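You operate a simulated robot arm through the tools that you are given. There is no shell and no other tool. Be economical: measure what you need, move in short steps, check, and stop when the job is done.

The job below is to be done with a simulated two-armed robot. You get a single attempt, and the scene is never put back.

Task
Put one of the clods from the top of the strap table on the top of the crate table. Then take the 1 kg yellow card from the top of the steel table and put it on top of the red cone. Then open the orange drawer. The order counts.
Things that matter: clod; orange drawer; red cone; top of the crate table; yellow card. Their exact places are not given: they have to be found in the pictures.

Only the result counts: the job must be done as asked and must still hold three seconds after the hand-in. Knocking over, shifting, dropping, spilling or breaking anything else fails it.

Robot
Two 7-joint arms with three-finger grippers on one trunk, on a base that drives. Base frame: it is fixed to the floor where the robot stands at the start and does not move with it; the origin is under the middle of the robot, x ahead of it, y to its left, z up. Units: m, degrees, N and s.
The left shoulder is at the start at [0.07, 0.146, 1.163], the right one opposite. With the tool pointing down near the work surface each hand reaches from about 0.1 to 0.66 m from the robot's upright axis, wherever it stands, measured 20 degrees to its own side. Places, roughly: orange drawer [0.6, 1.4, 0.7]; red cone [-0.75, 1.5, 0.75]; top of the crate table [0.7, -0.8, 0.8]; yellow card [-1, 1.5, 0.75]. Payload 2.2 kg a hand.
The tool frame of a hand sits at the grasp point between the pads (the TCP): z along the fingers, y along the line on which they close. The tips reach 0.028 m beyond it. Largest opening 0.102 m; the body of the gripper starts 0.071 m behind the TCP.
Orientation is that of the tool frame in the base frame, as [roll, pitch, yaw] about the fixed x, y, z axes, in that order (R = Rz(yaw) Ry(pitch) Rx(roll)). With the fingers straight down and closing along the base's y, the tool's x points along the base's -x, its y along +y and its z along -z.

Tools
- The arms move only by the tool send_rows. It takes "left_moves", "right_moves" or both (then of equal length, played together; a hand with none holds still); each is a list of rows, each a list of 7 numbers: the shift along the tool's x, y, z in m, then the turn, a rotation vector about the tool's x, y, z in rad, then the finger opening in m, from 0 to 0.102. In form: [[x, y, z, ax, ay, az, claw], ...]. A call has 1 to 10 rows; each row is the pose to reach, as a shift and turn from the pose commanded when the call began, along the tool's axes at that moment. Rows are played at 5 a second. More than 0.05 m and 8.6 degrees between two rows, or a gripper value outside its range, and nothing of the call is played. A pose out of reach is approached as far as the arm can. The call stops where the force on the tool passes 40 N (or 10 N more than at its start, if that is more) or the arm is blocked; 0.2 s more then pass. The fingers move at their own pace and stop on an object; they squeeze with about 23 N. The grip force told is the motor's: it shows also when the fingers shut on nothing. Time passes only in rows, and 0.2 s behind the last, so rows that repeat a pose let the fingers close. The reply holds the time, the measured pose of the TCP, the force on the tool along the base axes, the opening and the grip force, in the units named above and with some noise, with the torque about the TCP (base axes, N m) and any sound that the robot's microphone picked up.
- Cameras (640 x 400 px; columns grow to the right, rows downward): "scene" is now at [0.1356, -0.0124, 1.3867]; the picture's right is [-0.14, -0.99, 0.00], its down [-0.61, 0.09, -0.78] and it looks along [0.78, -0.11, -0.62] (base axes); focal length 263 px, centre (320, 200). "left" rides on the left gripper at [0.072, 0.038, -0.086] in its tool frame; the picture's right is [-0.46, 0.89, 0.00], its down [-0.60, -0.32, -0.73] and it looks along [-0.65, -0.34, 0.68] (tool axes); focal length 256 px, centre (320, 200). "right" rides on the right gripper at [0.069, 0.044, -0.086] in its tool frame; the picture's right is [-0.53, 0.85, 0.00], its down [-0.58, -0.36, -0.73] and it looks along [-0.62, -0.39, 0.68] (tool axes); focal length 256 px, centre (320, 200).
- get_image(camera): a new picture of that camera. No time passes.
- raise_lower(by): slides the trunk up (or, below 0, down) by that many m; the arms and the scene camera ride with it, the base frame stays. It gives what a move gives, with no picture.
- base_move(legs): drives the robot by 1 to 6 legs, each [ahead, left, turn to the left] in m, m and degrees, along the robot's own axes; the way and the turn of a leg run together, so that a leg with both is an arc; at most 1.5 m and 180 degrees a leg. The arms and the cameras ride along, it lands a little off, and it stops where it bumps. It gives what a move gives.
- pan_tilt(pan, tilt): turns the head with the scene camera to pan (to the left, within 86 degrees either way) and tilt (down, from -29 to 69), counted from straight ahead of the robot. It gives what a move gives.
- point_at(camera, pixels): for up to 12 pixels [column, row] of the newest picture of that camera ("zoom" is the newest enlarged one), the place [x, y, z] in the base frame of the surface seen there, good to about 0.003 m. No time passes.
- inspect(camera, box): a new picture of the part [left, top, right, bottom] of that camera's present view, enlarged. No time passes.
- close_job(): hands the job in; it is judged then, once.

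Work in short steps. Measure before you move; look again where a grasp or a placing could have gone wrong, and mend it. You have 110 turns and 108 pictures in all, those below and enlarged ones among them. Open the grippers and draw the arms clear of the work before you hand the job in, unless the task says otherwise; then end with one line.

The tools are called after "Call:" as name(argument=value, ...) on one line, values as JSON. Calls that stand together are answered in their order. send_rows: Moves the arms, as the interface text tells. Its arguments: {"type":"object","properties":{"left_moves":{"type":"array"},"right_moves":{"type":"array"}},"required":[]} The other tools are called the same way: raise_lower (by) slides the trunk up or down; base_move (legs) drives the base; pan_tilt (pan, tilt) turns the head that bears the scene camera; get_image (camera) takes a picture; point_at (camera, pixels) gives the place of the surface under pixels of a picture; inspect (camera, box) takes an enlarged picture of a part of a camera's view; close_job () hands the job in.

At the start:

```text
time: 0.0
left_position: [0.4084, 0.0617, 1.1438]
left_ee_rot: [-179.9, 0.0, -179.9]
left_contact_force: [0.5, 0.0, 0.0]
left_ft_torque: [0.01, -0.02, 0.0]
left_finger_gap: 0.1017
left_grasp_force: 0.1
right_position: [0.4395, -0.3515, 1.0621]
right_ee_rot: [180.0, 0.1, 180.0]
right_contact_force: [0.0, 0.4, 0.1]
right_ft_torque: [0.0, 0.03, -0.02]
right_finger_gap: 0.1021
right_grasp_force: 0.0
trunk travel left (down, up): [-0.7, 0.24]
robot x, y, heading: [0.0001, 0.001, 0.2]
head pan, tilt: [-8.2, 38.4]
```

scene: 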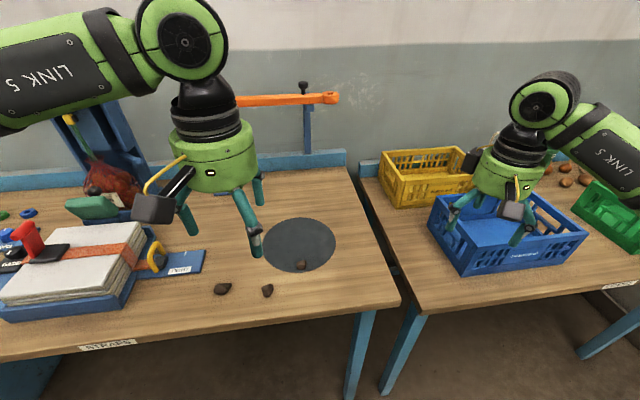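
right: 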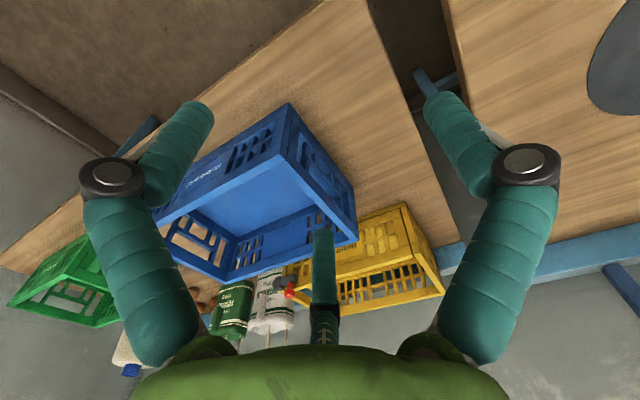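
left: 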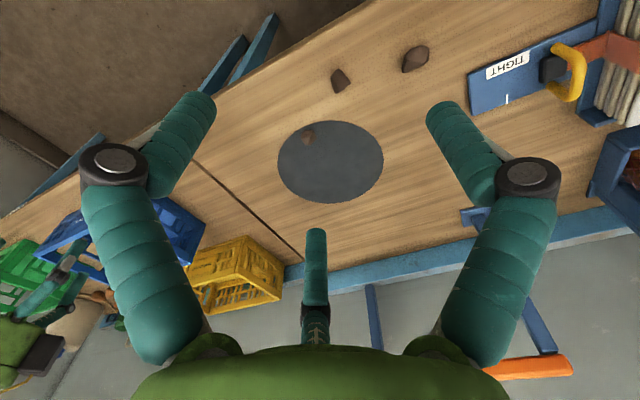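

The scene shows clods at about (222,289), (267,290), (301,265) on the strap table, and the crate table at right. I measure them and look closer.

Call:
inspect(camera="scene", box=[180, 200, 440, 362])

Call:
point_at(camera="scene", pixels=[[222, 289], [267, 290], [301, 265], [240, 310], [300, 240], [400, 300], [420, 300], [440, 290], [470, 285], [550, 280], [432, 225], [400, 215]])

```text
2.46 times, centred on (310, 281) of scene
```

zoom: 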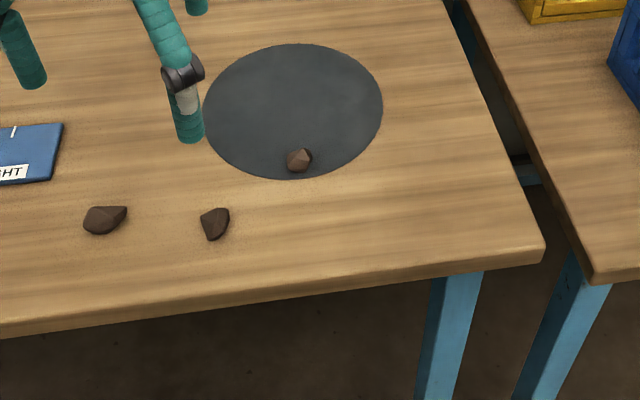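

```text
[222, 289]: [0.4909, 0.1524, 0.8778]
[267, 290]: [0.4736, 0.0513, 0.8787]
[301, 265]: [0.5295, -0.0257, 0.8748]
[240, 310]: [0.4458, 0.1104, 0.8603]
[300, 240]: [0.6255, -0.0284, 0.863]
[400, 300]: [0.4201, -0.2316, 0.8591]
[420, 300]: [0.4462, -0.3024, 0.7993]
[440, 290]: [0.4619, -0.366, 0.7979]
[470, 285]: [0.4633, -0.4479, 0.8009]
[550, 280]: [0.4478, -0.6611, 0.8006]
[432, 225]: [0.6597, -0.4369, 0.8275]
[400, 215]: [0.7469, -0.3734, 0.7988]
```

The middle clod near (267,290) stands apart, so I take it with the left hand. I look at it with the left camera for its outline.

Call:
inspect(camera="left", box=[290, 30, 450, 130])

Call:
point_at(camera="zoom", pixels=[[165, 165], [240, 230], [180, 200], [200, 175], [205, 215], [490, 125], [540, 100], [460, 155]])

```text
4.00 times, centred on (370, 80) of left
```

zoom: 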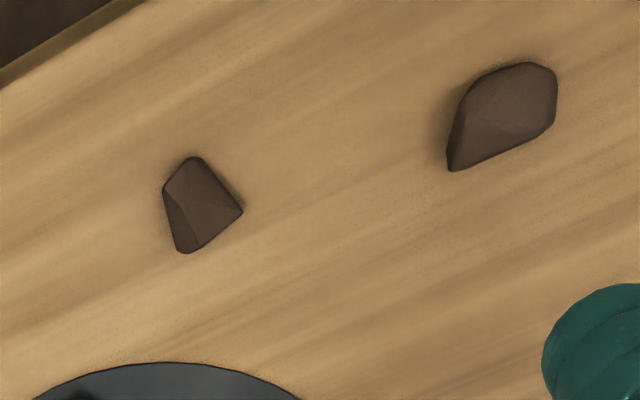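

```text
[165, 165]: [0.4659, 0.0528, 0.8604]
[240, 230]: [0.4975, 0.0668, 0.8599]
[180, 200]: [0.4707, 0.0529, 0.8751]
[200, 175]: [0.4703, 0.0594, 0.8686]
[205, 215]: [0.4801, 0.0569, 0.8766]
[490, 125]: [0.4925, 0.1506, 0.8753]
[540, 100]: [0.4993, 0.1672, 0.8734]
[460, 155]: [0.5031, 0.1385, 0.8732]
```

The clod's centre is about (0.476, 0.055), and its sides suit closing along y. I lower the left hand above it.

Call:
send_rows(left_moves=[[-0.02, -0.002, 0.03, 0, 0, 0, 0.08], [-0.04, -0.005, 0.07, 0, 0, 0, 0.07], [-0.06, -0.007, 0.11, 0, 0, 0, 0.07], [-0.068, -0.007, 0.15, 0, 0, 0, 0.07], [-0.068, -0.007, 0.18, 0, 0, 0, 0.07], [-0.068, -0.007, 0.2, 0, 0, 0, 0.07]])

Call:
get_image(camera="left")

```text
time: 1.4
left_position: [0.479, 0.0544, 0.9409]
left_ee_rot: [180.0, 0.0, -179.9]
left_contact_force: [0.1, -0.4, 0.9]
left_ft_torque: [-0.04, 0.03, -0.01]
left_finger_gap: 0.0697
left_grasp_force: 0.1
right_position: [0.4403, -0.3525, 1.0603]
right_ee_rot: [-180.0, 0.0, -180.0]
right_contact_force: [0.3, 0.6, -0.8]
right_ft_torque: [0.01, -0.01, 0.0]
right_finger_gap: 0.1022
right_grasp_force: 0.2
trunk travel left (down, up): [-0.7, 0.24]
robot x, y, heading: [-0.001, 0.0063, -0.1]
head pan, tilt: [-8.2, 38.4]
```

```text
102 pictures are left
```

left: 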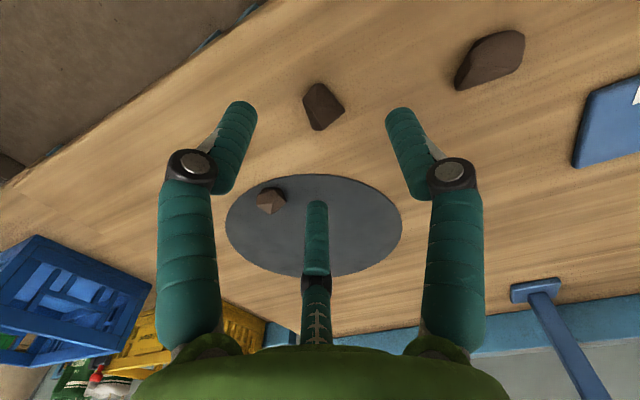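

The clod at (322,105) lies midway between the fingertips; I descend 0.05 m and close.

Call:
send_rows(left_moves=[[0.001, 0, 0.025, 0, 0, 0, 0.07], [0.003, 0, 0.05, 0, 0, 0, 0.07], [0.003, 0, 0.05, 0, 0, 0, 0.0], [0.003, 0, 0.05, 0, 0, 0, 0.0], [0.003, 0, 0.05, 0, 0, 0, 0.0], [0.003, 0, 0.05, 0, 0, 0, 0.0]])

Call:
get_image(camera="left")

```text
time: 2.8
left_position: [0.4757, 0.0548, 0.8958]
left_ee_rot: [-179.9, 0.1, -179.8]
left_contact_force: [1.0, -0.2, 2.4]
left_ft_torque: [0.02, -0.03, 0.02]
left_finger_gap: 0.0198
left_grasp_force: 23.3
right_position: [0.438, -0.352, 1.0603]
right_ee_rot: [-180.0, 0.0, 179.9]
right_contact_force: [-0.8, 0.5, 0.0]
right_ft_torque: [-0.04, 0.02, -0.03]
right_finger_gap: 0.1021
right_grasp_force: 0.0
trunk travel left (down, up): [-0.7, 0.24]
robot x, y, heading: [-0.0009, -0.004, -0.1]
head pan, tilt: [-8.2, 38.4]
```

```text
101 pictures are left
```

left: 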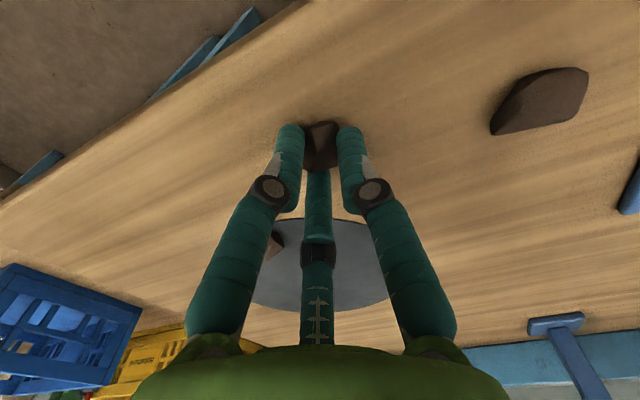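

The fingers hold the clod with a 0.020 m gap. I lift by 0.12 m and check that it stays.

Call:
send_rows(left_moves=[[0, 0, -0.01, 0, 0, 0, 0.0], [0, 0, -0.04, 0, 0, 0, 0.0], [0, 0, -0.08, 0, 0, 0, 0.0], [0, 0, -0.12, 0, 0, 0, 0.0]])

Call:
get_image(camera="left")

Call:
get_image(camera="scene")

```text
time: 3.8
left_position: [0.4703, 0.0553, 1.0139]
left_ee_rot: [180.0, 0.1, -179.9]
left_contact_force: [-0.3, -0.6, -0.7]
left_ft_torque: [0.02, -0.01, -0.03]
left_finger_gap: 0.002
left_grasp_force: 22.7
right_position: [0.4384, -0.3527, 1.0624]
right_ee_rot: [-179.9, 0.1, -180.0]
right_contact_force: [0.4, -0.3, -0.6]
right_ft_torque: [0.05, -0.03, -0.02]
right_finger_gap: 0.1022
right_grasp_force: 0.0
trunk travel left (down, up): [-0.7, 0.24]
robot x, y, heading: [0.0006, 0.0031, 0.2]
head pan, tilt: [-8.2, 38.4]
```

```text
100 pictures are left
```

left: 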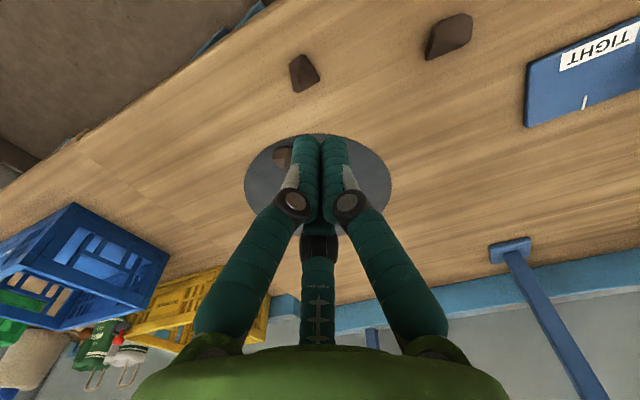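

```text
99 pictures are left
```

scene: 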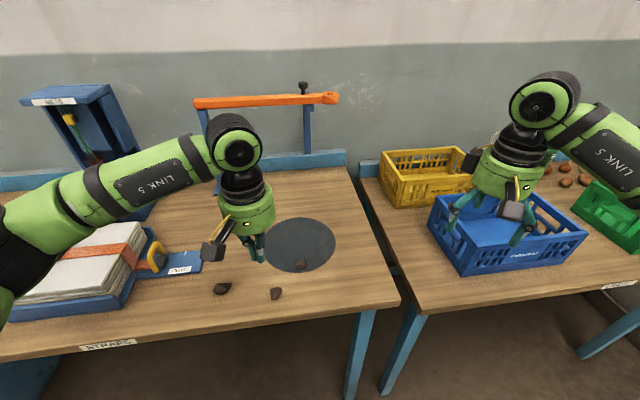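

The clod slipped out of the fingers at about left-camera (304,73), scene (277,293). I measure it again with care.

Call:
inspect(camera="left", box=[272, 43, 336, 103])

Call:
point_at(camera="left", pixels=[[304, 73], [295, 62], [305, 56], [312, 65], [318, 78], [295, 90], [290, 65], [302, 82], [308, 80], [300, 68]])

Call:
inspect(camera="scene", box=[257, 280, 297, 305])

Call:
point_at(camera="scene", pixels=[[277, 293], [273, 290], [281, 291], [275, 298], [277, 289]])

```text
6.67 times, centred on (304, 73) of left
```

zoom: 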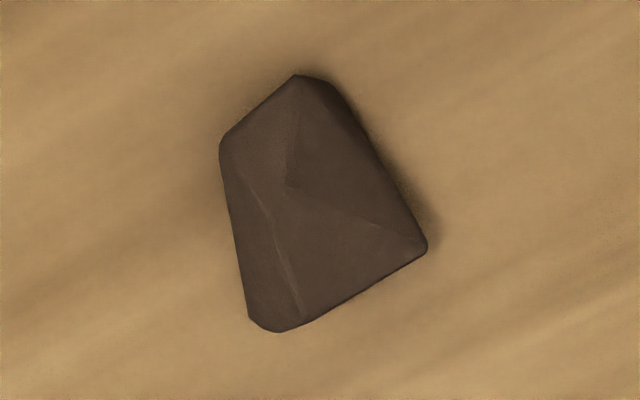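

```text
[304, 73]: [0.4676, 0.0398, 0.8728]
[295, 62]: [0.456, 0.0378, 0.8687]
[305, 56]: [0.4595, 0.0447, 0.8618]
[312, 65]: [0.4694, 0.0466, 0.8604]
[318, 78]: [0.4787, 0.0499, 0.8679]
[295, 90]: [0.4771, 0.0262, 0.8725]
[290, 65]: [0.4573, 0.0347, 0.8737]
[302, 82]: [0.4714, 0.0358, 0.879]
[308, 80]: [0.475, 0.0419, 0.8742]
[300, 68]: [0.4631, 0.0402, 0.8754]
```

```text
16.00 times, centred on (277, 292) of scene
```

zoom: 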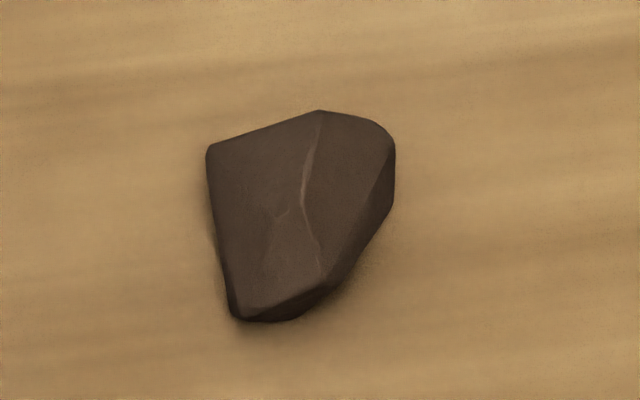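

```text
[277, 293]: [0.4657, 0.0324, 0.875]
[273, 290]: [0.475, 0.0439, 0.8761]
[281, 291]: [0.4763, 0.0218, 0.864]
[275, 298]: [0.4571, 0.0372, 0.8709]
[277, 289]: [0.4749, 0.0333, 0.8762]
```

The clod is a wedge that narrows towards me. I compare with the bigger clod at scene (222,289) before choosing how to grip.

Call:
inspect(camera="left", box=[410, 0, 490, 70])

Call:
point_at(camera="zoom", pixels=[[150, 350], [170, 420], [200, 300], [250, 200], [300, 160], [400, 120], [450, 180], [480, 250], [450, 320], [350, 350], [300, 300], [250, 400]])

Call:
inspect(camera="scene", box=[202, 276, 242, 301])

```text
5.71 times, centred on (450, 35) of left
```

zoom: 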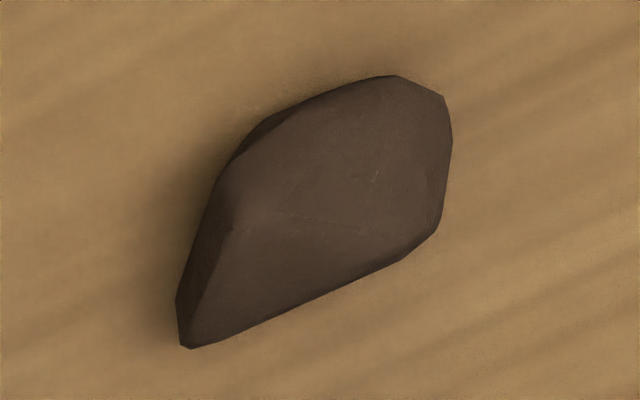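

```text
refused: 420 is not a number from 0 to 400
```

```text
16.00 times, centred on (222, 288) of scene
```

zoom: 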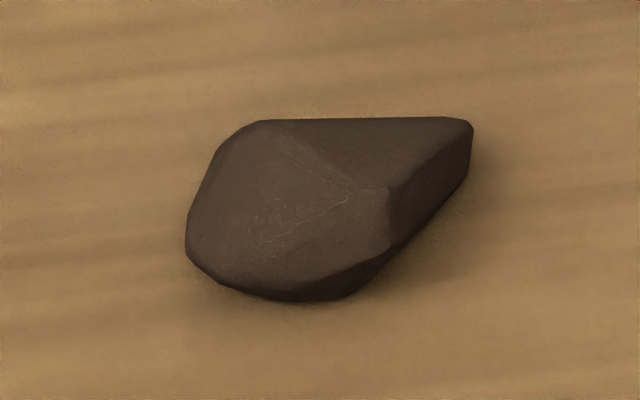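

I get the outline coordinates of the bigger clod.

Call:
point_at(camera="zoom", pixels=[[265, 125], [200, 230], [270, 285], [340, 290], [460, 130], [360, 130], [300, 200], [350, 200], [420, 210], [460, 170], [385, 235], [250, 160]])

```text
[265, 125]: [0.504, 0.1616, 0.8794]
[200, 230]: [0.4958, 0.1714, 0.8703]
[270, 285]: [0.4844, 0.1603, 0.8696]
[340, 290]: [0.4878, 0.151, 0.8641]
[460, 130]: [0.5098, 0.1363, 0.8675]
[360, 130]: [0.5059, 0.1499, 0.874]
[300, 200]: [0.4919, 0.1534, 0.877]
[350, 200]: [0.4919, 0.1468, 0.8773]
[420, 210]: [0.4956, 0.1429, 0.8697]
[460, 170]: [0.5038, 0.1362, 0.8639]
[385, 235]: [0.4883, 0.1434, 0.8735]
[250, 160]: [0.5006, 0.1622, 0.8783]
```

The bigger clod has near-parallel faces at x≈0.485 and 0.507 around y≈0.157, so closing along x suits it. I open, shift over it and turn -90° at height.

Call:
send_rows(left_moves=[[-0.003, 0.011, 0, 0, 0, -0.149, 0.03], [-0.005, 0.022, 0, 0, 0, -0.298, 0.06], [-0.007, 0.033, 0, 0, 0, -0.447, 0.06], [-0.01, 0.044, 0, 0, 0, -0.596, 0.06], [-0.012, 0.055, 0, 0, 0, -0.745, 0.06], [-0.014, 0.065, 0, 0, 0, -0.894, 0.06], [-0.017, 0.075, 0, 0, 0, -1.043, 0.06], [-0.019, 0.085, 0, 0, 0, -1.192, 0.06], [-0.021, 0.094, 0, 0, 0, -1.341, 0.06], [-0.0226, 0.102, 0, 0, 0, -1.49, 0.06]])

Call:
send_rows(left_moves=[[0, 0, 0.02, 0, 0, -0.08, 0.06], [0, 0, 0.04, 0, 0, -0.08, 0.06], [0, 0, 0.06, 0, 0, -0.08, 0.06], [0, 0, 0.06, 0, 0, -0.08, 0.06]])

Call:
get_image(camera="left")

```text
time: 6.0
left_position: [0.4968, 0.1575, 1.013]
left_ee_rot: [-179.9, -0.1, -94.3]
left_contact_force: [-0.1, 0.0, -0.1]
left_ft_torque: [0.02, 0.04, -0.01]
left_finger_gap: 0.0599
left_grasp_force: 0.0
right_position: [0.4404, -0.3509, 1.0604]
right_ee_rot: [179.9, 0.0, -180.0]
right_contact_force: [-0.7, 0.2, -0.2]
right_ft_torque: [0.02, 0.0, 0.0]
right_finger_gap: 0.102
right_grasp_force: 0.0
trunk travel left (down, up): [-0.7, 0.24]
robot x, y, heading: [0.0032, -0.0024, 0.1]
head pan, tilt: [-8.2, 38.4]
```

```text
time: 7.0
left_position: [0.4964, 0.1574, 0.9516]
left_ee_rot: [180.0, -0.1, -89.8]
left_contact_force: [0.1, -0.5, -0.2]
left_ft_torque: [0.0, 0.04, -0.02]
left_finger_gap: 0.0599
left_grasp_force: 0.0
right_position: [0.4394, -0.3525, 1.0614]
right_ee_rot: [180.0, 0.0, 179.9]
right_contact_force: [1.0, 0.3, 0.3]
right_ft_torque: [-0.05, 0.03, 0.04]
right_finger_gap: 0.102
right_grasp_force: 0.0
trunk travel left (down, up): [-0.7, 0.24]
robot x, y, heading: [0.0017, -0.0012, 0.0]
head pan, tilt: [-8.2, 38.4]
```

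```text
94 pictures are left
```

left: 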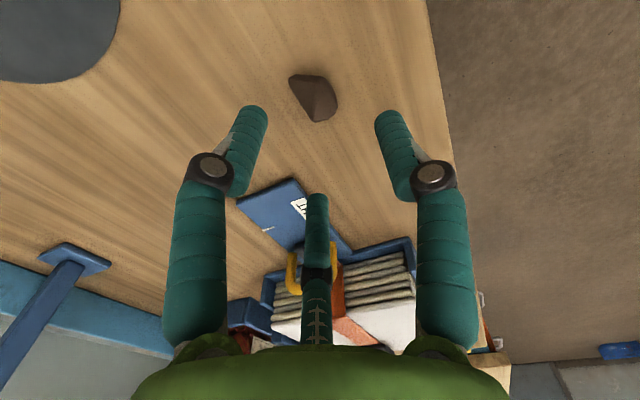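

The clod sits between the fingers at (315,98). I descend to about 2 mm over the table and close.

Call:
send_rows(left_moves=[[0, 0, 0.02, 0, 0, 0, 0.06], [0, 0, 0.04, 0, 0, 0, 0.06], [0, 0, 0.055, 0, 0, 0, 0.06], [0, 0, 0.0635, 0, 0, 0, 0.06], [0, 0, 0.0635, 0, 0, 0, 0.0], [0, 0, 0.0635, 0, 0, 0, 0.0], [0, 0, 0.0635, 0, 0, 0, 0.0], [0, 0, 0.0635, 0, 0, 0, 0.0]])

Call:
get_image(camera="left")

```text
time: 8.8
left_position: [0.4957, 0.1587, 0.89]
left_ee_rot: [-179.9, -0.1, -89.9]
left_contact_force: [0.5, -0.1, 2.2]
left_ft_torque: [-0.04, -0.05, 0.03]
left_finger_gap: 0.0284
left_grasp_force: 22.8
right_position: [0.4394, -0.3535, 1.06]
right_ee_rot: [180.0, 0.0, -180.0]
right_contact_force: [-0.1, -0.6, -0.2]
right_ft_torque: [0.01, -0.02, 0.02]
right_finger_gap: 0.102
right_grasp_force: 0.0
trunk travel left (down, up): [-0.7, 0.24]
robot x, y, heading: [-0.0005, 0.0015, 0.1]
head pan, tilt: [-8.2, 38.4]
```

```text
93 pictures are left
```

left: 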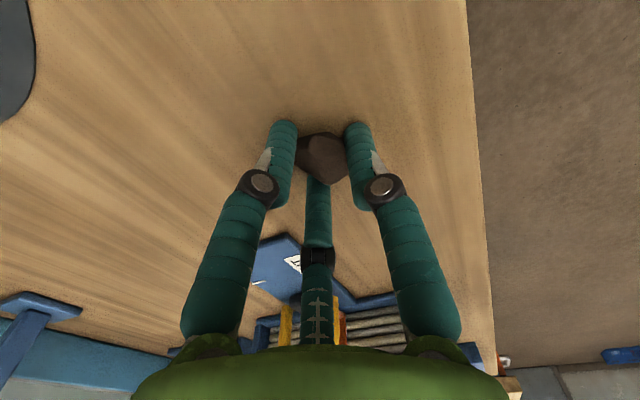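

Firm grip with a 0.028 m gap and the clod well between the pads. I lift slowly.

Call:
send_rows(left_moves=[[0, 0, -0.005, 0, 0, 0, 0.0], [0, 0, -0.02, 0, 0, 0, 0.0], [0, 0, -0.05, 0, 0, 0, 0.0], [0, 0, -0.09, 0, 0, 0, 0.0], [0, 0, -0.13, 0, 0, 0, 0.0]])

Call:
get_image(camera="left")

```text
time: 10.0
left_position: [0.4942, 0.1578, 1.0188]
left_ee_rot: [180.0, 0.0, -89.9]
left_contact_force: [0.0, 0.4, 0.1]
left_ft_torque: [-0.02, -0.03, 0.01]
left_finger_gap: 0.0281
left_grasp_force: 23.0
right_position: [0.4394, -0.3515, 1.061]
right_ee_rot: [-180.0, 0.0, 180.0]
right_contact_force: [0.4, 0.9, -0.4]
right_ft_torque: [0.01, -0.04, 0.01]
right_finger_gap: 0.1018
right_grasp_force: 0.1
trunk travel left (down, up): [-0.7, 0.24]
robot x, y, heading: [-0.0008, -0.0004, -0.1]
head pan, tilt: [-8.2, 38.4]
```

```text
92 pictures are left
```

left: 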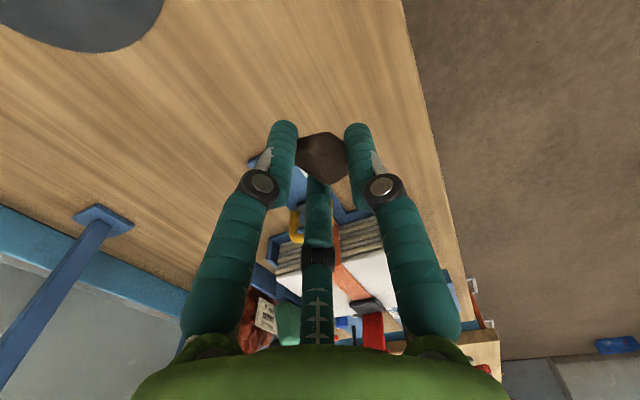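

The clod is held. Before I drive right I look at the crate table and the floor there.

Call:
pan_tilt(pan=-50, tilt=38)

Call:
get_image(camera="scene")

```text
time: 11.1
left_position: [0.4957, 0.1566, 1.0178]
left_ee_rot: [-180.0, -0.2, -89.8]
left_contact_force: [-0.6, 0.0, -0.3]
left_ft_torque: [0.01, -0.03, 0.0]
left_finger_gap: 0.0276
left_grasp_force: 23.3
right_position: [0.4395, -0.3526, 1.0616]
right_ee_rot: [-179.9, 0.0, 180.0]
right_contact_force: [0.7, -0.4, 0.5]
right_ft_torque: [0.01, 0.0, 0.01]
right_finger_gap: 0.1018
right_grasp_force: 0.1
trunk travel left (down, up): [-0.7, 0.24]
robot x, y, heading: [-0.0016, -0.001, -0.1]
head pan, tilt: [-50.0, 38.0]
```

```text
91 pictures are left
```

scene: 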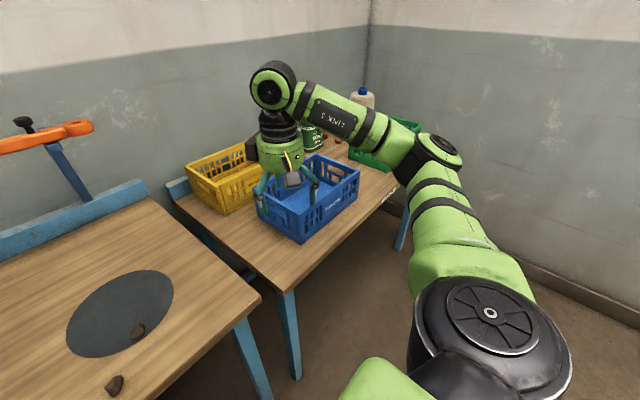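

The crate table has free room near (260,262). I measure that spot, the crates and the wall.

Call:
point_at(camera="scene", pixels=[[245, 240], [235, 225], [255, 270], [290, 275], [265, 215], [297, 240], [360, 160], [540, 200], [600, 300], [210, 205], [270, 285], [362, 90]])

```text
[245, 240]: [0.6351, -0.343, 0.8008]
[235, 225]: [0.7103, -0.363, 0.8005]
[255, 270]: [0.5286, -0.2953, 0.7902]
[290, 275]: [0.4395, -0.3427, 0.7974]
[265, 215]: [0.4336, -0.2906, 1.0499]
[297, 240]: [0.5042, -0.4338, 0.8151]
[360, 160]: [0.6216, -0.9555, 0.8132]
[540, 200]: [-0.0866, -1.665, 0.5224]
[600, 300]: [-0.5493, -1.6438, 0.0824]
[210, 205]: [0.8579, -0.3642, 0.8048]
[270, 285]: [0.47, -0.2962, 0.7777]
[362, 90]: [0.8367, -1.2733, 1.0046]
```

Free spot is (0.52, -0.36) with the blue crate's corner at (0.50, -0.43). I drive 0.45 m to the right, then turn the hand back so that its camera stays on my side.

Call:
base_move(legs=[[0, -0.45, 0]])

Call:
send_rows(left_moves=[[0.005, 0, 0, 0, 0, 0.149, 0.0], [0.01, 0, 0, 0, 0, 0.298, 0.0], [0.015, 0, 0, 0, 0, 0.447, 0.0], [0.02, 0, 0, 0, 0, 0.596, 0.0], [0.03, 0, 0, 0, 0, 0.745, 0.0], [0.035, -0.01, 0, 0, 0, 0.894, 0.0], [0.04, -0.015, 0, 0, 0, 1.043, 0.0], [0.05, -0.02, 0, 0, 0, 1.192, 0.0], [0.06, -0.02, 0, 0, 0, 1.341, 0.0], [0.067, -0.02, 0, 0, 0, 1.49, 0.0]])

Call:
pan_tilt(pan=0, tilt=45)

Call:
get_image(camera="scene")

Call:
get_image(camera="left")

```text
time: 13.8
left_position: [0.4945, -0.284, 1.0182]
left_ee_rot: [180.0, -0.1, -90.1]
left_contact_force: [0.0, 0.0, -0.4]
left_ft_torque: [0.01, 0.01, -0.01]
left_finger_gap: 0.0273
left_grasp_force: 22.8
right_position: [0.4371, -0.7948, 1.0607]
right_ee_rot: [180.0, 0.0, 179.9]
right_contact_force: [-0.2, -0.5, 0.3]
right_ft_torque: [0.02, 0.01, 0.02]
right_finger_gap: 0.1019
right_grasp_force: 0.0
trunk travel left (down, up): [-0.7, 0.24]
robot x, y, heading: [-0.0002, -0.4399, -0.1]
head pan, tilt: [-50.0, 38.0]
```

```text
time: 16.0
left_position: [0.5139, -0.3524, 1.0179]
left_ee_rot: [-179.9, 0.0, -175.6]
left_contact_force: [-0.4, -0.7, -0.8]
left_ft_torque: [0.01, 0.02, 0.0]
left_finger_gap: 0.0272
left_grasp_force: 23.0
right_position: [0.4377, -0.7938, 1.0603]
right_ee_rot: [179.9, 0.0, 179.8]
right_contact_force: [-0.2, -0.2, -0.5]
right_ft_torque: [0.0, -0.02, 0.03]
right_finger_gap: 0.1022
right_grasp_force: 0.1
trunk travel left (down, up): [-0.7, 0.24]
robot x, y, heading: [-0.003, -0.4439, -0.0]
head pan, tilt: [-50.0, 38.0]
```

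```text
time: 17.1
left_position: [0.5153, -0.3521, 1.0183]
left_ee_rot: [-179.9, 0.0, -175.3]
left_contact_force: [-0.4, -0.5, -0.6]
left_ft_torque: [-0.02, 0.0, -0.01]
left_finger_gap: 0.0272
left_grasp_force: 23.3
right_position: [0.4378, -0.7957, 1.0607]
right_ee_rot: [-180.0, 0.1, 179.8]
right_contact_force: [0.1, 0.0, -0.6]
right_ft_torque: [0.0, -0.01, -0.01]
right_finger_gap: 0.102
right_grasp_force: 0.1
trunk travel left (down, up): [-0.7, 0.24]
robot x, y, heading: [-0.0025, -0.4426, -0.1]
head pan, tilt: [0.0, 45.0]
```

```text
90 pictures are left
```

scene: 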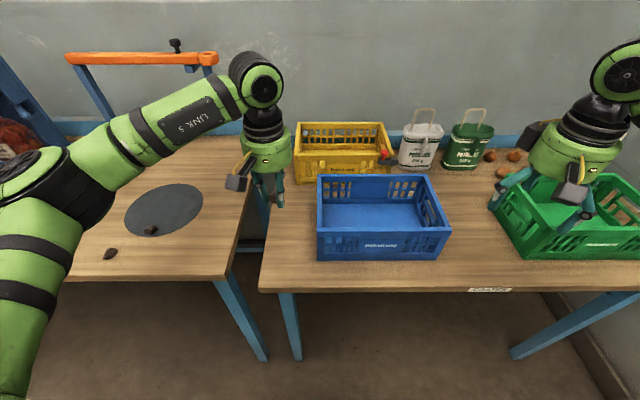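

```text
89 pictures are left
```

left: 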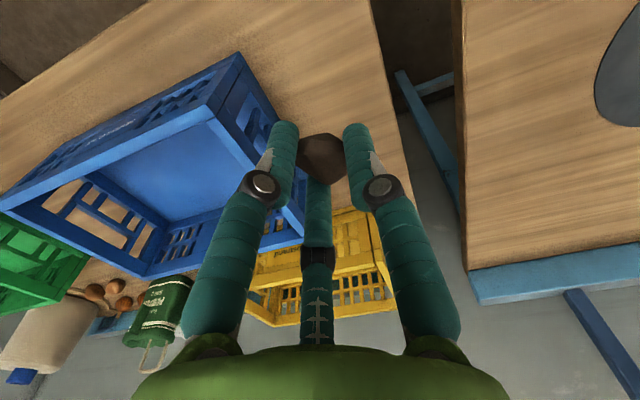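

I measure the blue crate's left rim and the table's left edge around the hand before going down.

Call:
point_at(camera="scene", pixels=[[318, 205], [318, 182], [319, 255], [262, 288], [272, 220], [285, 270], [295, 180], [300, 225]])

Call:
point_at(camera="left", pixels=[[240, 60], [280, 105], [330, 80], [395, 110]])

```text
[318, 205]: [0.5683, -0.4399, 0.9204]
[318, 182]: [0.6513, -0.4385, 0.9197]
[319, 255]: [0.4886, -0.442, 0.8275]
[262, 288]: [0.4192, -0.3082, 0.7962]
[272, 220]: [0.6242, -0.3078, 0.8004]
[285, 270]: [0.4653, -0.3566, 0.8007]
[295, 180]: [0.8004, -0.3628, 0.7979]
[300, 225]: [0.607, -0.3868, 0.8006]
```

```text
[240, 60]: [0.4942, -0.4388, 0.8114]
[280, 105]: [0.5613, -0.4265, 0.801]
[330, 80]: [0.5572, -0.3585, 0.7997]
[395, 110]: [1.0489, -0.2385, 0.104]
```

Clear space between y=-0.305 and the crate at -0.439. I go to about (0.48, -0.365) and down to 0.85 first.

Call:
send_rows(left_moves=[[0.02, -0.005, 0.03, 0, 0, 0.08, 0.0], [0.035, -0.01, 0.07, 0, 0, 0.08, 0.0], [0.035, -0.01, 0.11, 0, 0, 0.08, 0.0], [0.035, -0.01, 0.14, 0, 0, 0.08, 0.0], [0.035, -0.01, 0.165, 0, 0, 0.08, 0.0]])

Call:
get_image(camera="left")

```text
time: 18.4
left_position: [0.4791, -0.3648, 0.8526]
left_ee_rot: [-179.8, -0.1, 179.9]
left_contact_force: [0.2, 0.0, 0.0]
left_ft_torque: [-0.04, 0.04, -0.03]
left_finger_gap: 0.0268
left_grasp_force: 23.2
right_position: [0.4373, -0.7941, 1.0613]
right_ee_rot: [-180.0, 0.0, 179.8]
right_contact_force: [0.2, 0.4, 0.2]
right_ft_torque: [0.01, -0.01, 0.01]
right_finger_gap: 0.1021
right_grasp_force: 0.2
trunk travel left (down, up): [-0.7, 0.24]
robot x, y, heading: [-0.0059, -0.4407, -0.3]
head pan, tilt: [0.0, 45.0]
```

```text
88 pictures are left
```

left: 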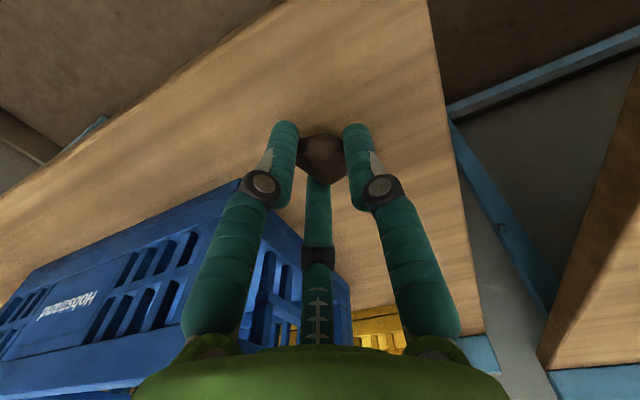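

Over free table; I lower the last 21 mm, open to 0.06, and rise.

Call:
send_rows(left_moves=[[0, 0, 0.012, 0, 0, 0, 0.0], [0, 0, 0.018, 0, 0, 0, 0.0], [0, 0, 0.0215, 0, 0, 0, 0.0], [0, 0, 0.0215, 0, 0, 0, 0.0], [0, 0, 0.0215, 0, 0, 0, 0.04], [0, 0, 0.0215, 0, 0, 0, 0.06], [0, 0, 0.0215, 0, 0, 0, 0.06]])

Call:
send_rows(left_moves=[[0, 0, -0.02, 0, 0, 0, 0.06], [0, 0, -0.06, 0, 0, 0, 0.06], [0, 0, -0.1, 0, 0, 0, 0.06], [0, 0, -0.14, 0, 0, 0, 0.06], [0.0, 0, -0.18, 0, 0, 0, 0.06], [0, 0, -0.22, 0, 0, 0, 0.06]])

Call:
get_image(camera="left")

Call:
get_image(camera="scene")

```text
time: 19.9
left_position: [0.4808, -0.366, 0.8322]
left_ee_rot: [-179.9, 0.0, 180.0]
left_contact_force: [0.8, 0.6, -0.3]
left_ft_torque: [0.01, 0.02, -0.01]
left_finger_gap: 0.0599
left_grasp_force: 0.1
right_position: [0.4372, -0.7938, 1.0618]
right_ee_rot: [-180.0, 0.0, 179.9]
right_contact_force: [0.3, 0.1, -0.3]
right_ft_torque: [-0.02, 0.0, -0.03]
right_finger_gap: 0.1021
right_grasp_force: 0.1
trunk travel left (down, up): [-0.7, 0.24]
robot x, y, heading: [-0.0013, -0.44, 0.1]
head pan, tilt: [0.0, 45.0]
```

```text
time: 21.4
left_position: [0.4826, -0.3665, 1.0539]
left_ee_rot: [-180.0, 0.0, 179.9]
left_contact_force: [0.2, 0.2, -0.7]
left_ft_torque: [0.01, -0.03, 0.02]
left_finger_gap: 0.06
left_grasp_force: 0.0
right_position: [0.4374, -0.7944, 1.0608]
right_ee_rot: [180.0, 0.0, 179.7]
right_contact_force: [1.2, -0.4, 0.5]
right_ft_torque: [0.01, -0.01, -0.01]
right_finger_gap: 0.102
right_grasp_force: 0.1
trunk travel left (down, up): [-0.7, 0.24]
robot x, y, heading: [-0.0008, -0.4404, 0.2]
head pan, tilt: [0.0, 45.0]
```

```text
87 pictures are left
```

left: 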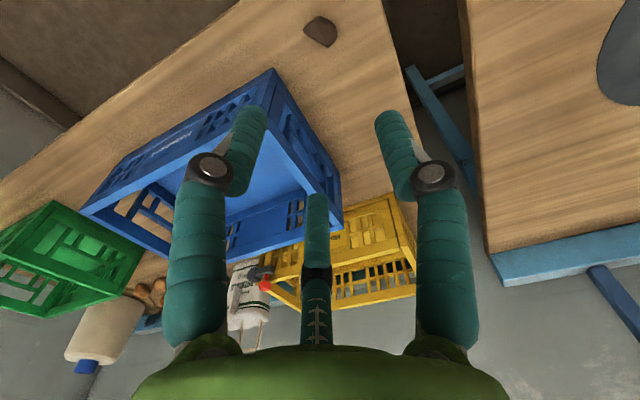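

```text
86 pictures are left
```

scene: 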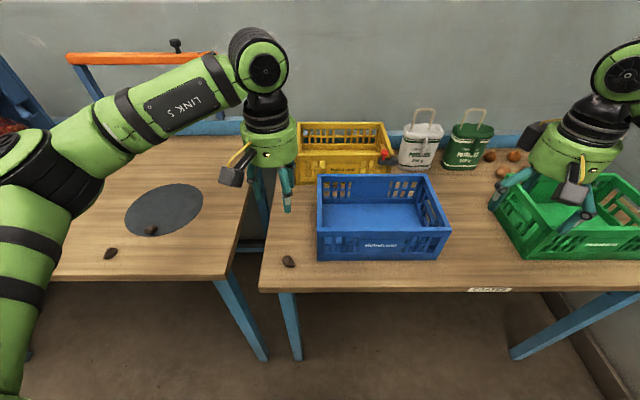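

The clod now rests on the crate table at (289,261). My first failed grasp moved the other clod by about 2 cm, so I will go back and nudge it home on the way.

Call:
base_move(legs=[[0, 0.44, 0]])

Call:
get_image(camera="left")

Call:
get_image(camera="scene")

```text
time: 24.0
left_position: [0.4831, 0.079, 1.0523]
left_ee_rot: [180.0, 0.1, -179.9]
left_contact_force: [-0.3, 0.0, -0.6]
left_ft_torque: [0.0, 0.01, 0.01]
left_finger_gap: 0.0599
left_grasp_force: 0.0
right_position: [0.4388, -0.3494, 1.0606]
right_ee_rot: [180.0, -0.1, 180.0]
right_contact_force: [0.0, -0.1, -0.8]
right_ft_torque: [-0.01, 0.02, -0.03]
right_finger_gap: 0.102
right_grasp_force: 0.0
trunk travel left (down, up): [-0.7, 0.24]
robot x, y, heading: [-0.0015, 0.0014, -0.0]
head pan, tilt: [0.0, 45.0]
```

```text
85 pictures are left
```

left: 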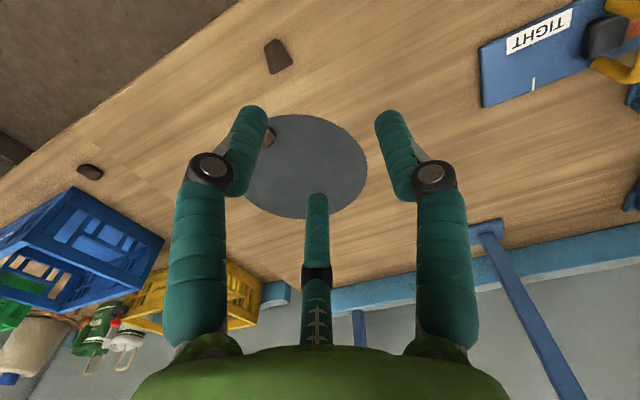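

```text
84 pictures are left
```

scene: 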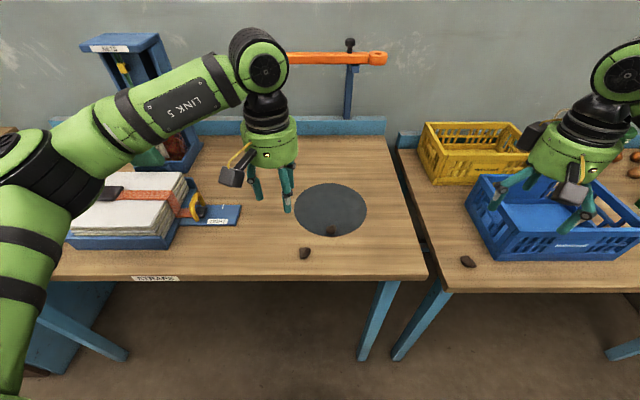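

I close the fingers, go to the right of the clod (0.470, -0.005), descend and push it +y to where it stood.

Call:
send_rows(left_moves=[[0.005, -0.03, 0, 0, 0, 0, 0.02], [0.013, -0.06, 0.02, 0, 0, 0, 0.0], [0.013, -0.084, 0.05, 0, 0, 0, 0.0], [0.013, -0.084, 0.09, 0, 0, 0, 0.0], [0.013, -0.084, 0.13, 0, 0, 0, 0.0], [0.013, -0.084, 0.158, 0, 0, 0, 0.0], [0.013, -0.084, 0.158, 0, 0, 0, 0.0]])

Call:
get_image(camera="left")

Call:
inspect(camera="scene", box=[260, 210, 370, 280])

```text
time: 25.6
left_position: [0.4717, -0.0057, 0.8944]
left_ee_rot: [-179.9, 0.1, -179.9]
left_contact_force: [-0.1, -0.3, 0.0]
left_ft_torque: [0.01, -0.02, 0.02]
left_finger_gap: 0.002
left_grasp_force: 22.5
right_position: [0.4392, -0.3496, 1.06]
right_ee_rot: [179.9, 0.0, 179.8]
right_contact_force: [0.1, 0.2, 0.1]
right_ft_torque: [0.0, 0.03, 0.04]
right_finger_gap: 0.1021
right_grasp_force: 0.0
trunk travel left (down, up): [-0.7, 0.24]
robot x, y, heading: [-0.0009, 0.0043, 0.3]
head pan, tilt: [0.0, 45.0]
```

```text
83 pictures are left
```

left: 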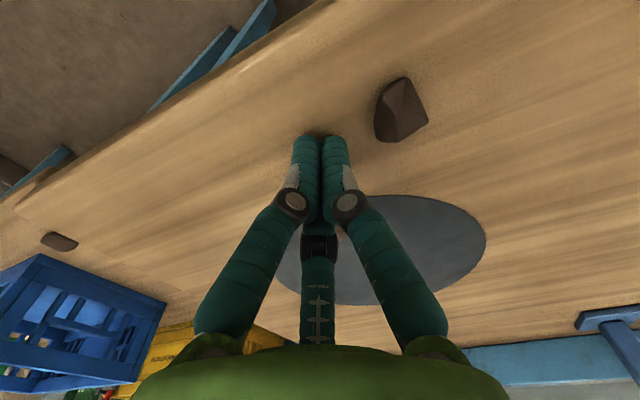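

```text
5.71 times, centred on (315, 245) of scene
```

zoom: 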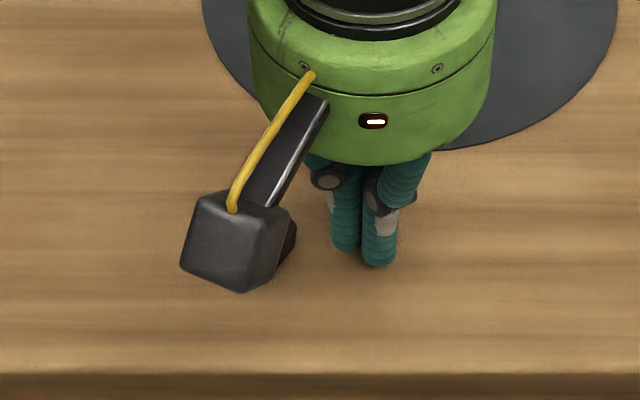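

Fingers stand right of the clod at left-camera (402,108). I push 0.038 m towards +y, then retreat and rise.

Call:
send_rows(left_moves=[[0, 0.008, 0.003, 0, 0, 0, 0.0], [0, 0.016, 0.003, 0, 0, 0, 0.0], [0, 0.024, 0.003, 0, 0, 0, 0.0], [0, 0.031, 0.003, 0, 0, 0, 0.0], [0, 0.038, 0.003, 0, 0, 0, 0.0], [0, 0.038, 0.003, 0, 0, 0, 0.0], [0, 0.025, 0.003, 0, 0, 0, 0.0], [0, 0.015, -0.02, 0, 0, 0, 0.0], [0, 0.0, -0.06, 0, 0, 0, 0.0], [0, -0.03, -0.1, 0, 0, 0, 0.0]])

Call:
get_image(camera="left")

Call:
inspect(camera="scene", box=[260, 210, 370, 280])

```text
time: 27.8
left_position: [0.4721, -0.0374, 0.997]
left_ee_rot: [180.0, 0.0, -179.9]
left_contact_force: [-0.6, -0.8, -0.3]
left_ft_torque: [0.02, 0.0, 0.03]
left_finger_gap: 0.0021
left_grasp_force: 22.3
right_position: [0.4386, -0.3512, 1.0603]
right_ee_rot: [179.8, 0.0, -180.0]
right_contact_force: [-0.4, -0.4, -0.6]
right_ft_torque: [0.05, -0.02, 0.01]
right_finger_gap: 0.1021
right_grasp_force: 0.2
trunk travel left (down, up): [-0.7, 0.24]
robot x, y, heading: [-0.0019, 0.0063, 0.0]
head pan, tilt: [0.0, 45.0]
```

```text
81 pictures are left
```

left: 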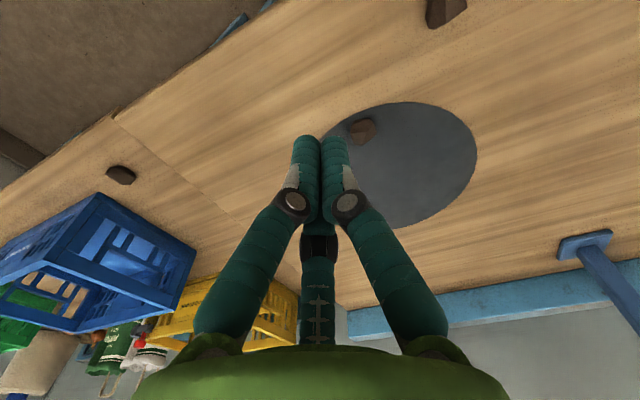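

```text
5.71 times, centred on (315, 245) of scene
```

zoom: 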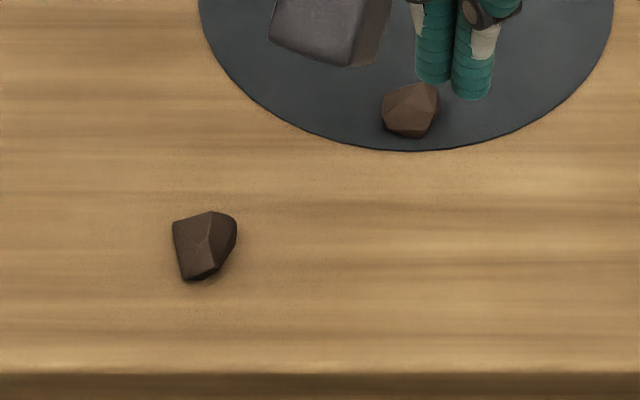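

Call:
point_at(camera="zoom", pixels=[[205, 245], [180, 225], [228, 230], [190, 272]])

Call:
pan_tilt(pan=80, tilt=25)

Call:
get_image(camera="scene")

```text
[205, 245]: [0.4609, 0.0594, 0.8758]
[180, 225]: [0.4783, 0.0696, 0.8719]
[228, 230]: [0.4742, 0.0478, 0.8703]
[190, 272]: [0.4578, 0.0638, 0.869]
```

```text
time: 29.4
left_position: [0.4728, -0.035, 0.9944]
left_ee_rot: [-179.9, 0.1, -179.9]
left_contact_force: [0.4, 0.1, 0.1]
left_ft_torque: [0.01, -0.04, -0.02]
left_finger_gap: 0.0021
left_grasp_force: 23.4
right_position: [0.4404, -0.3493, 1.0602]
right_ee_rot: [-179.9, 0.0, 179.9]
right_contact_force: [-0.2, 0.0, 0.4]
right_ft_torque: [-0.03, 0.0, -0.04]
right_finger_gap: 0.1022
right_grasp_force: 0.0
trunk travel left (down, up): [-0.7, 0.24]
robot x, y, heading: [-0.0023, 0.0054, 0.2]
head pan, tilt: [80.0, 25.0]
```

```text
79 pictures are left
```

scene: 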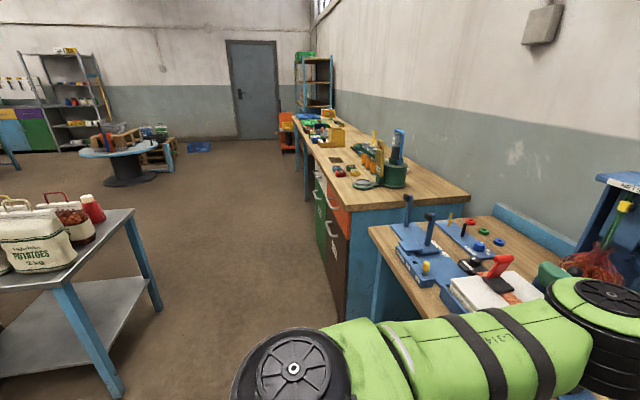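

The clod is back at y≈0.058. Now the room's left side: steel table at left (0-130,210-280), drawers around (335,215). I measure main points.

Call:
point_at(camera="scene", pixels=[[131, 212], [50, 282], [92, 210], [40, 230], [338, 215], [325, 180], [320, 220], [370, 235], [118, 385], [160, 305], [385, 180], [405, 290]])

Call:
inspect(camera="scene", box=[280, 150, 440, 250])

```text
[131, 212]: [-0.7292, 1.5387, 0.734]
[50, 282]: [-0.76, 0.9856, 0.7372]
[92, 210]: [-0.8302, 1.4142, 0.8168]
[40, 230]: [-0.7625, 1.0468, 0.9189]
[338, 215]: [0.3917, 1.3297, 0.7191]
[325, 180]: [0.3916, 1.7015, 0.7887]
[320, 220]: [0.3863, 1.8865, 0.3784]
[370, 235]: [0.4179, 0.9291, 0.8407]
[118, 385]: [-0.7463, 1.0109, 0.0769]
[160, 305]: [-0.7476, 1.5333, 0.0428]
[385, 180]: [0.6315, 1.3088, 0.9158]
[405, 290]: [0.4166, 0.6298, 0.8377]
```

```text
4.00 times, centred on (360, 200) of scene
```

zoom: 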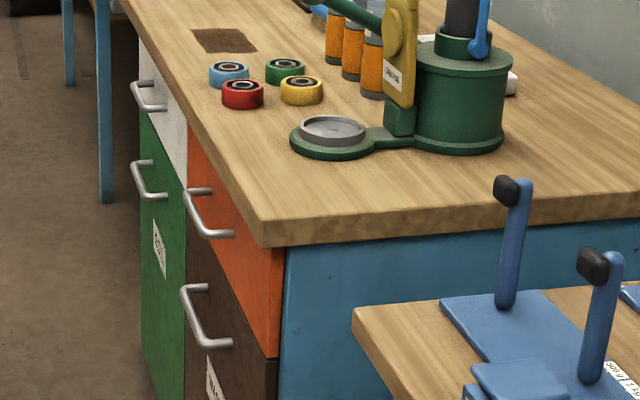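

The orange drawer front is at x≈0.39, y≈1.3. The steel table's corner is at (-0.74, 1.0..1.54). I raise the left hand, back off, turn left, and look at the steel table.

Call:
send_rows(left_moves=[[0.03, 0.03, -0.04, 0, 0, 0, 0.0], [0.06, 0.06, -0.08, 0, 0, 0, 0.0], [0.09, 0.09, -0.1, 0, 0, 0, 0.03], [0.12, 0.12, -0.12, 0, 0, 0, 0.06], [0.15, 0.14, -0.14, 0, 0, 0, 0.06]], right_moves=[[0.03, 0, -0.02, 0, 0, 0, 0.1], [0.06, 0, -0.04, 0, 0, 0, 0.1], [0.09, 0, -0.06, 0, 0, 0, 0.1], [0.12, 0, -0.08, 0, 0, 0, 0.1], [0.15, 0, -0.08, 0, 0, 0, 0.1]])

Call:
base_move(legs=[[-0.2, 0, 0], [0, 0, 120]])

Call:
pan_tilt(pan=0, tilt=25)

Call:
get_image(camera="scene")

```text
refused: row 1 steps farther than a row can; nothing moved
```

```text
time: 35.9
left_position: [-0.3896, 0.4384, 0.9965]
left_ee_rot: [-179.8, 0.1, -61.7]
left_contact_force: [0.0, 0.8, 0.2]
left_ft_torque: [0.03, 0.04, 0.03]
left_finger_gap: 0.0022
left_grasp_force: 22.6
right_position: [-0.0962, 0.5577, 1.0599]
right_ee_rot: [-180.0, 0.0, -61.9]
right_contact_force: [-0.2, 1.2, 0.2]
right_ft_torque: [-0.01, -0.01, 0.01]
right_finger_gap: 0.102
right_grasp_force: 0.0
trunk travel left (down, up): [-0.7, 0.24]
robot x, y, heading: [-0.1984, 0.0064, 118.1]
head pan, tilt: [80.0, 25.0]
```

```text
time: 37.4
left_position: [-0.389, 0.4373, 0.9971]
left_ee_rot: [-179.9, 0.0, -61.7]
left_contact_force: [0.0, -0.3, 0.6]
left_ft_torque: [-0.01, 0.01, 0.05]
left_finger_gap: 0.0023
left_grasp_force: 23.2
right_position: [-0.0979, 0.5573, 1.061]
right_ee_rot: [180.0, 0.0, -61.8]
right_contact_force: [0.6, 0.1, -0.4]
right_ft_torque: [0.04, 0.02, 0.02]
right_finger_gap: 0.1019
right_grasp_force: 0.0
trunk travel left (down, up): [-0.7, 0.24]
robot x, y, heading: [-0.1977, 0.0014, 118.2]
head pan, tilt: [0.0, 25.0]
```

```text
77 pictures are left
```

scene: 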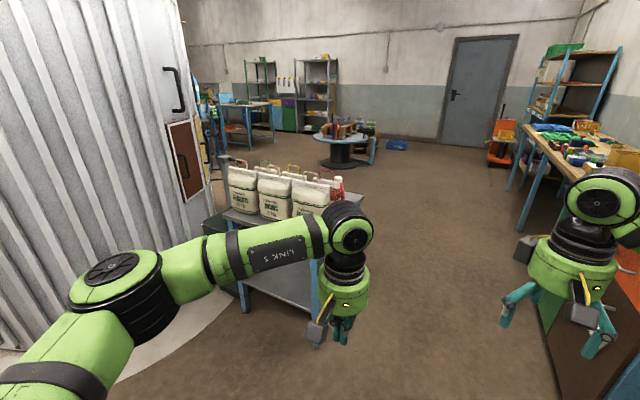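

No collision; the bags stand at the near end of the steel table. I retract both arms toward the body with smaller steps.

Call:
send_rows(left_moves=[[0.025, 0.02, -0.02, 0, 0, 0, 0.0], [0.05, 0.04, -0.04, 0, 0, 0, 0.0], [0.075, 0.06, -0.06, 0, 0, 0, 0.02], [0.1, 0.08, -0.08, 0, 0, 0, 0.05], [0.125, 0.1, -0.1, 0, 0, 0, 0.08], [0.15, 0.12, -0.12, 0, 0, 0, 0.08], [0.17, 0.14, -0.12, 0, 0, 0, 0.08]], right_moves=[[0.025, 0, -0.01, 0, 0, 0, 0.1], [0.05, 0, -0.02, 0, 0, 0, 0.1], [0.075, 0, -0.03, 0, 0, 0, 0.1], [0.1, 0, -0.04, 0, 0, 0, 0.1], [0.125, 0, -0.05, 0, 0, 0, 0.1], [0.15, 0, -0.06, 0, 0, 0, 0.1], [0.15, 0, -0.06, 0, 0, 0, 0.1]])

Call:
get_image(camera="scene")

```text
time: 39.0
left_position: [-0.4334, 0.2184, 1.1153]
left_ee_rot: [-179.8, 0.2, -61.6]
left_contact_force: [0.0, 0.2, 0.0]
left_ft_torque: [0.04, 0.03, 0.02]
left_finger_gap: 0.0799
left_grasp_force: 0.1
right_position: [-0.0272, 0.422, 1.1225]
right_ee_rot: [-179.9, 0.0, -61.8]
right_contact_force: [0.0, -0.4, 0.5]
right_ft_torque: [0.03, -0.01, 0.01]
right_finger_gap: 0.1001
right_grasp_force: 0.0
trunk travel left (down, up): [-0.7, 0.24]
robot x, y, heading: [-0.1998, 0.0019, 118.2]
head pan, tilt: [0.0, 25.0]
```

```text
76 pictures are left
```

scene: 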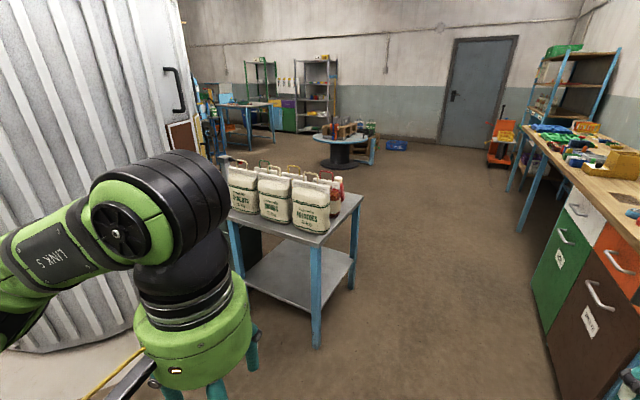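

I drive along the aisle at x≈-0.2 up to y≈1.3 and then face the steel table from the aisle side.

Call:
base_move(legs=[[0, 0, -28], [0.7, 0, 0]])

Call:
pan_tilt(pan=60, tilt=35)

Call:
get_image(camera="scene")

```text
time: 44.3
left_position: [-0.31, 1.0031, 1.1164]
left_ee_rot: [-179.9, 0.2, -89.5]
left_contact_force: [-0.3, -0.9, -0.3]
left_ft_torque: [-0.02, 0.01, 0.02]
left_finger_gap: 0.0801
left_grasp_force: 0.1
right_position: [0.1448, 0.9955, 1.1213]
right_ee_rot: [179.9, 0.0, -89.6]
right_contact_force: [0.0, -0.5, 0.0]
right_ft_torque: [0.0, 0.02, 0.0]
right_finger_gap: 0.1
right_grasp_force: 0.0
trunk travel left (down, up): [-0.7, 0.24]
robot x, y, heading: [-0.2033, 0.7048, 90.6]
head pan, tilt: [0.0, 25.0]
```

```text
time: 45.6
left_position: [-0.3102, 1.0044, 1.1152]
left_ee_rot: [-179.8, 0.0, -89.5]
left_contact_force: [1.0, -0.3, -0.7]
left_ft_torque: [0.0, 0.05, 0.01]
left_finger_gap: 0.0797
left_grasp_force: 0.1
right_position: [0.1445, 0.9946, 1.1224]
right_ee_rot: [-180.0, 0.1, -89.5]
right_contact_force: [-0.2, 0.2, 0.3]
right_ft_torque: [0.0, 0.0, 0.0]
right_finger_gap: 0.0997
right_grasp_force: 0.1
trunk travel left (down, up): [-0.7, 0.24]
robot x, y, heading: [-0.2022, 0.7025, 90.6]
head pan, tilt: [60.0, 35.0]
```

```text
75 pictures are left
```

scene: 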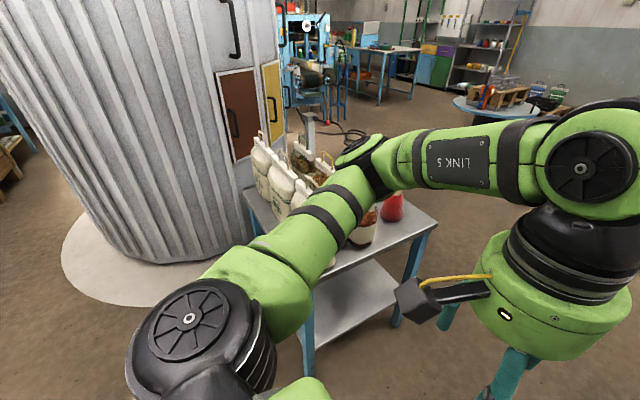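

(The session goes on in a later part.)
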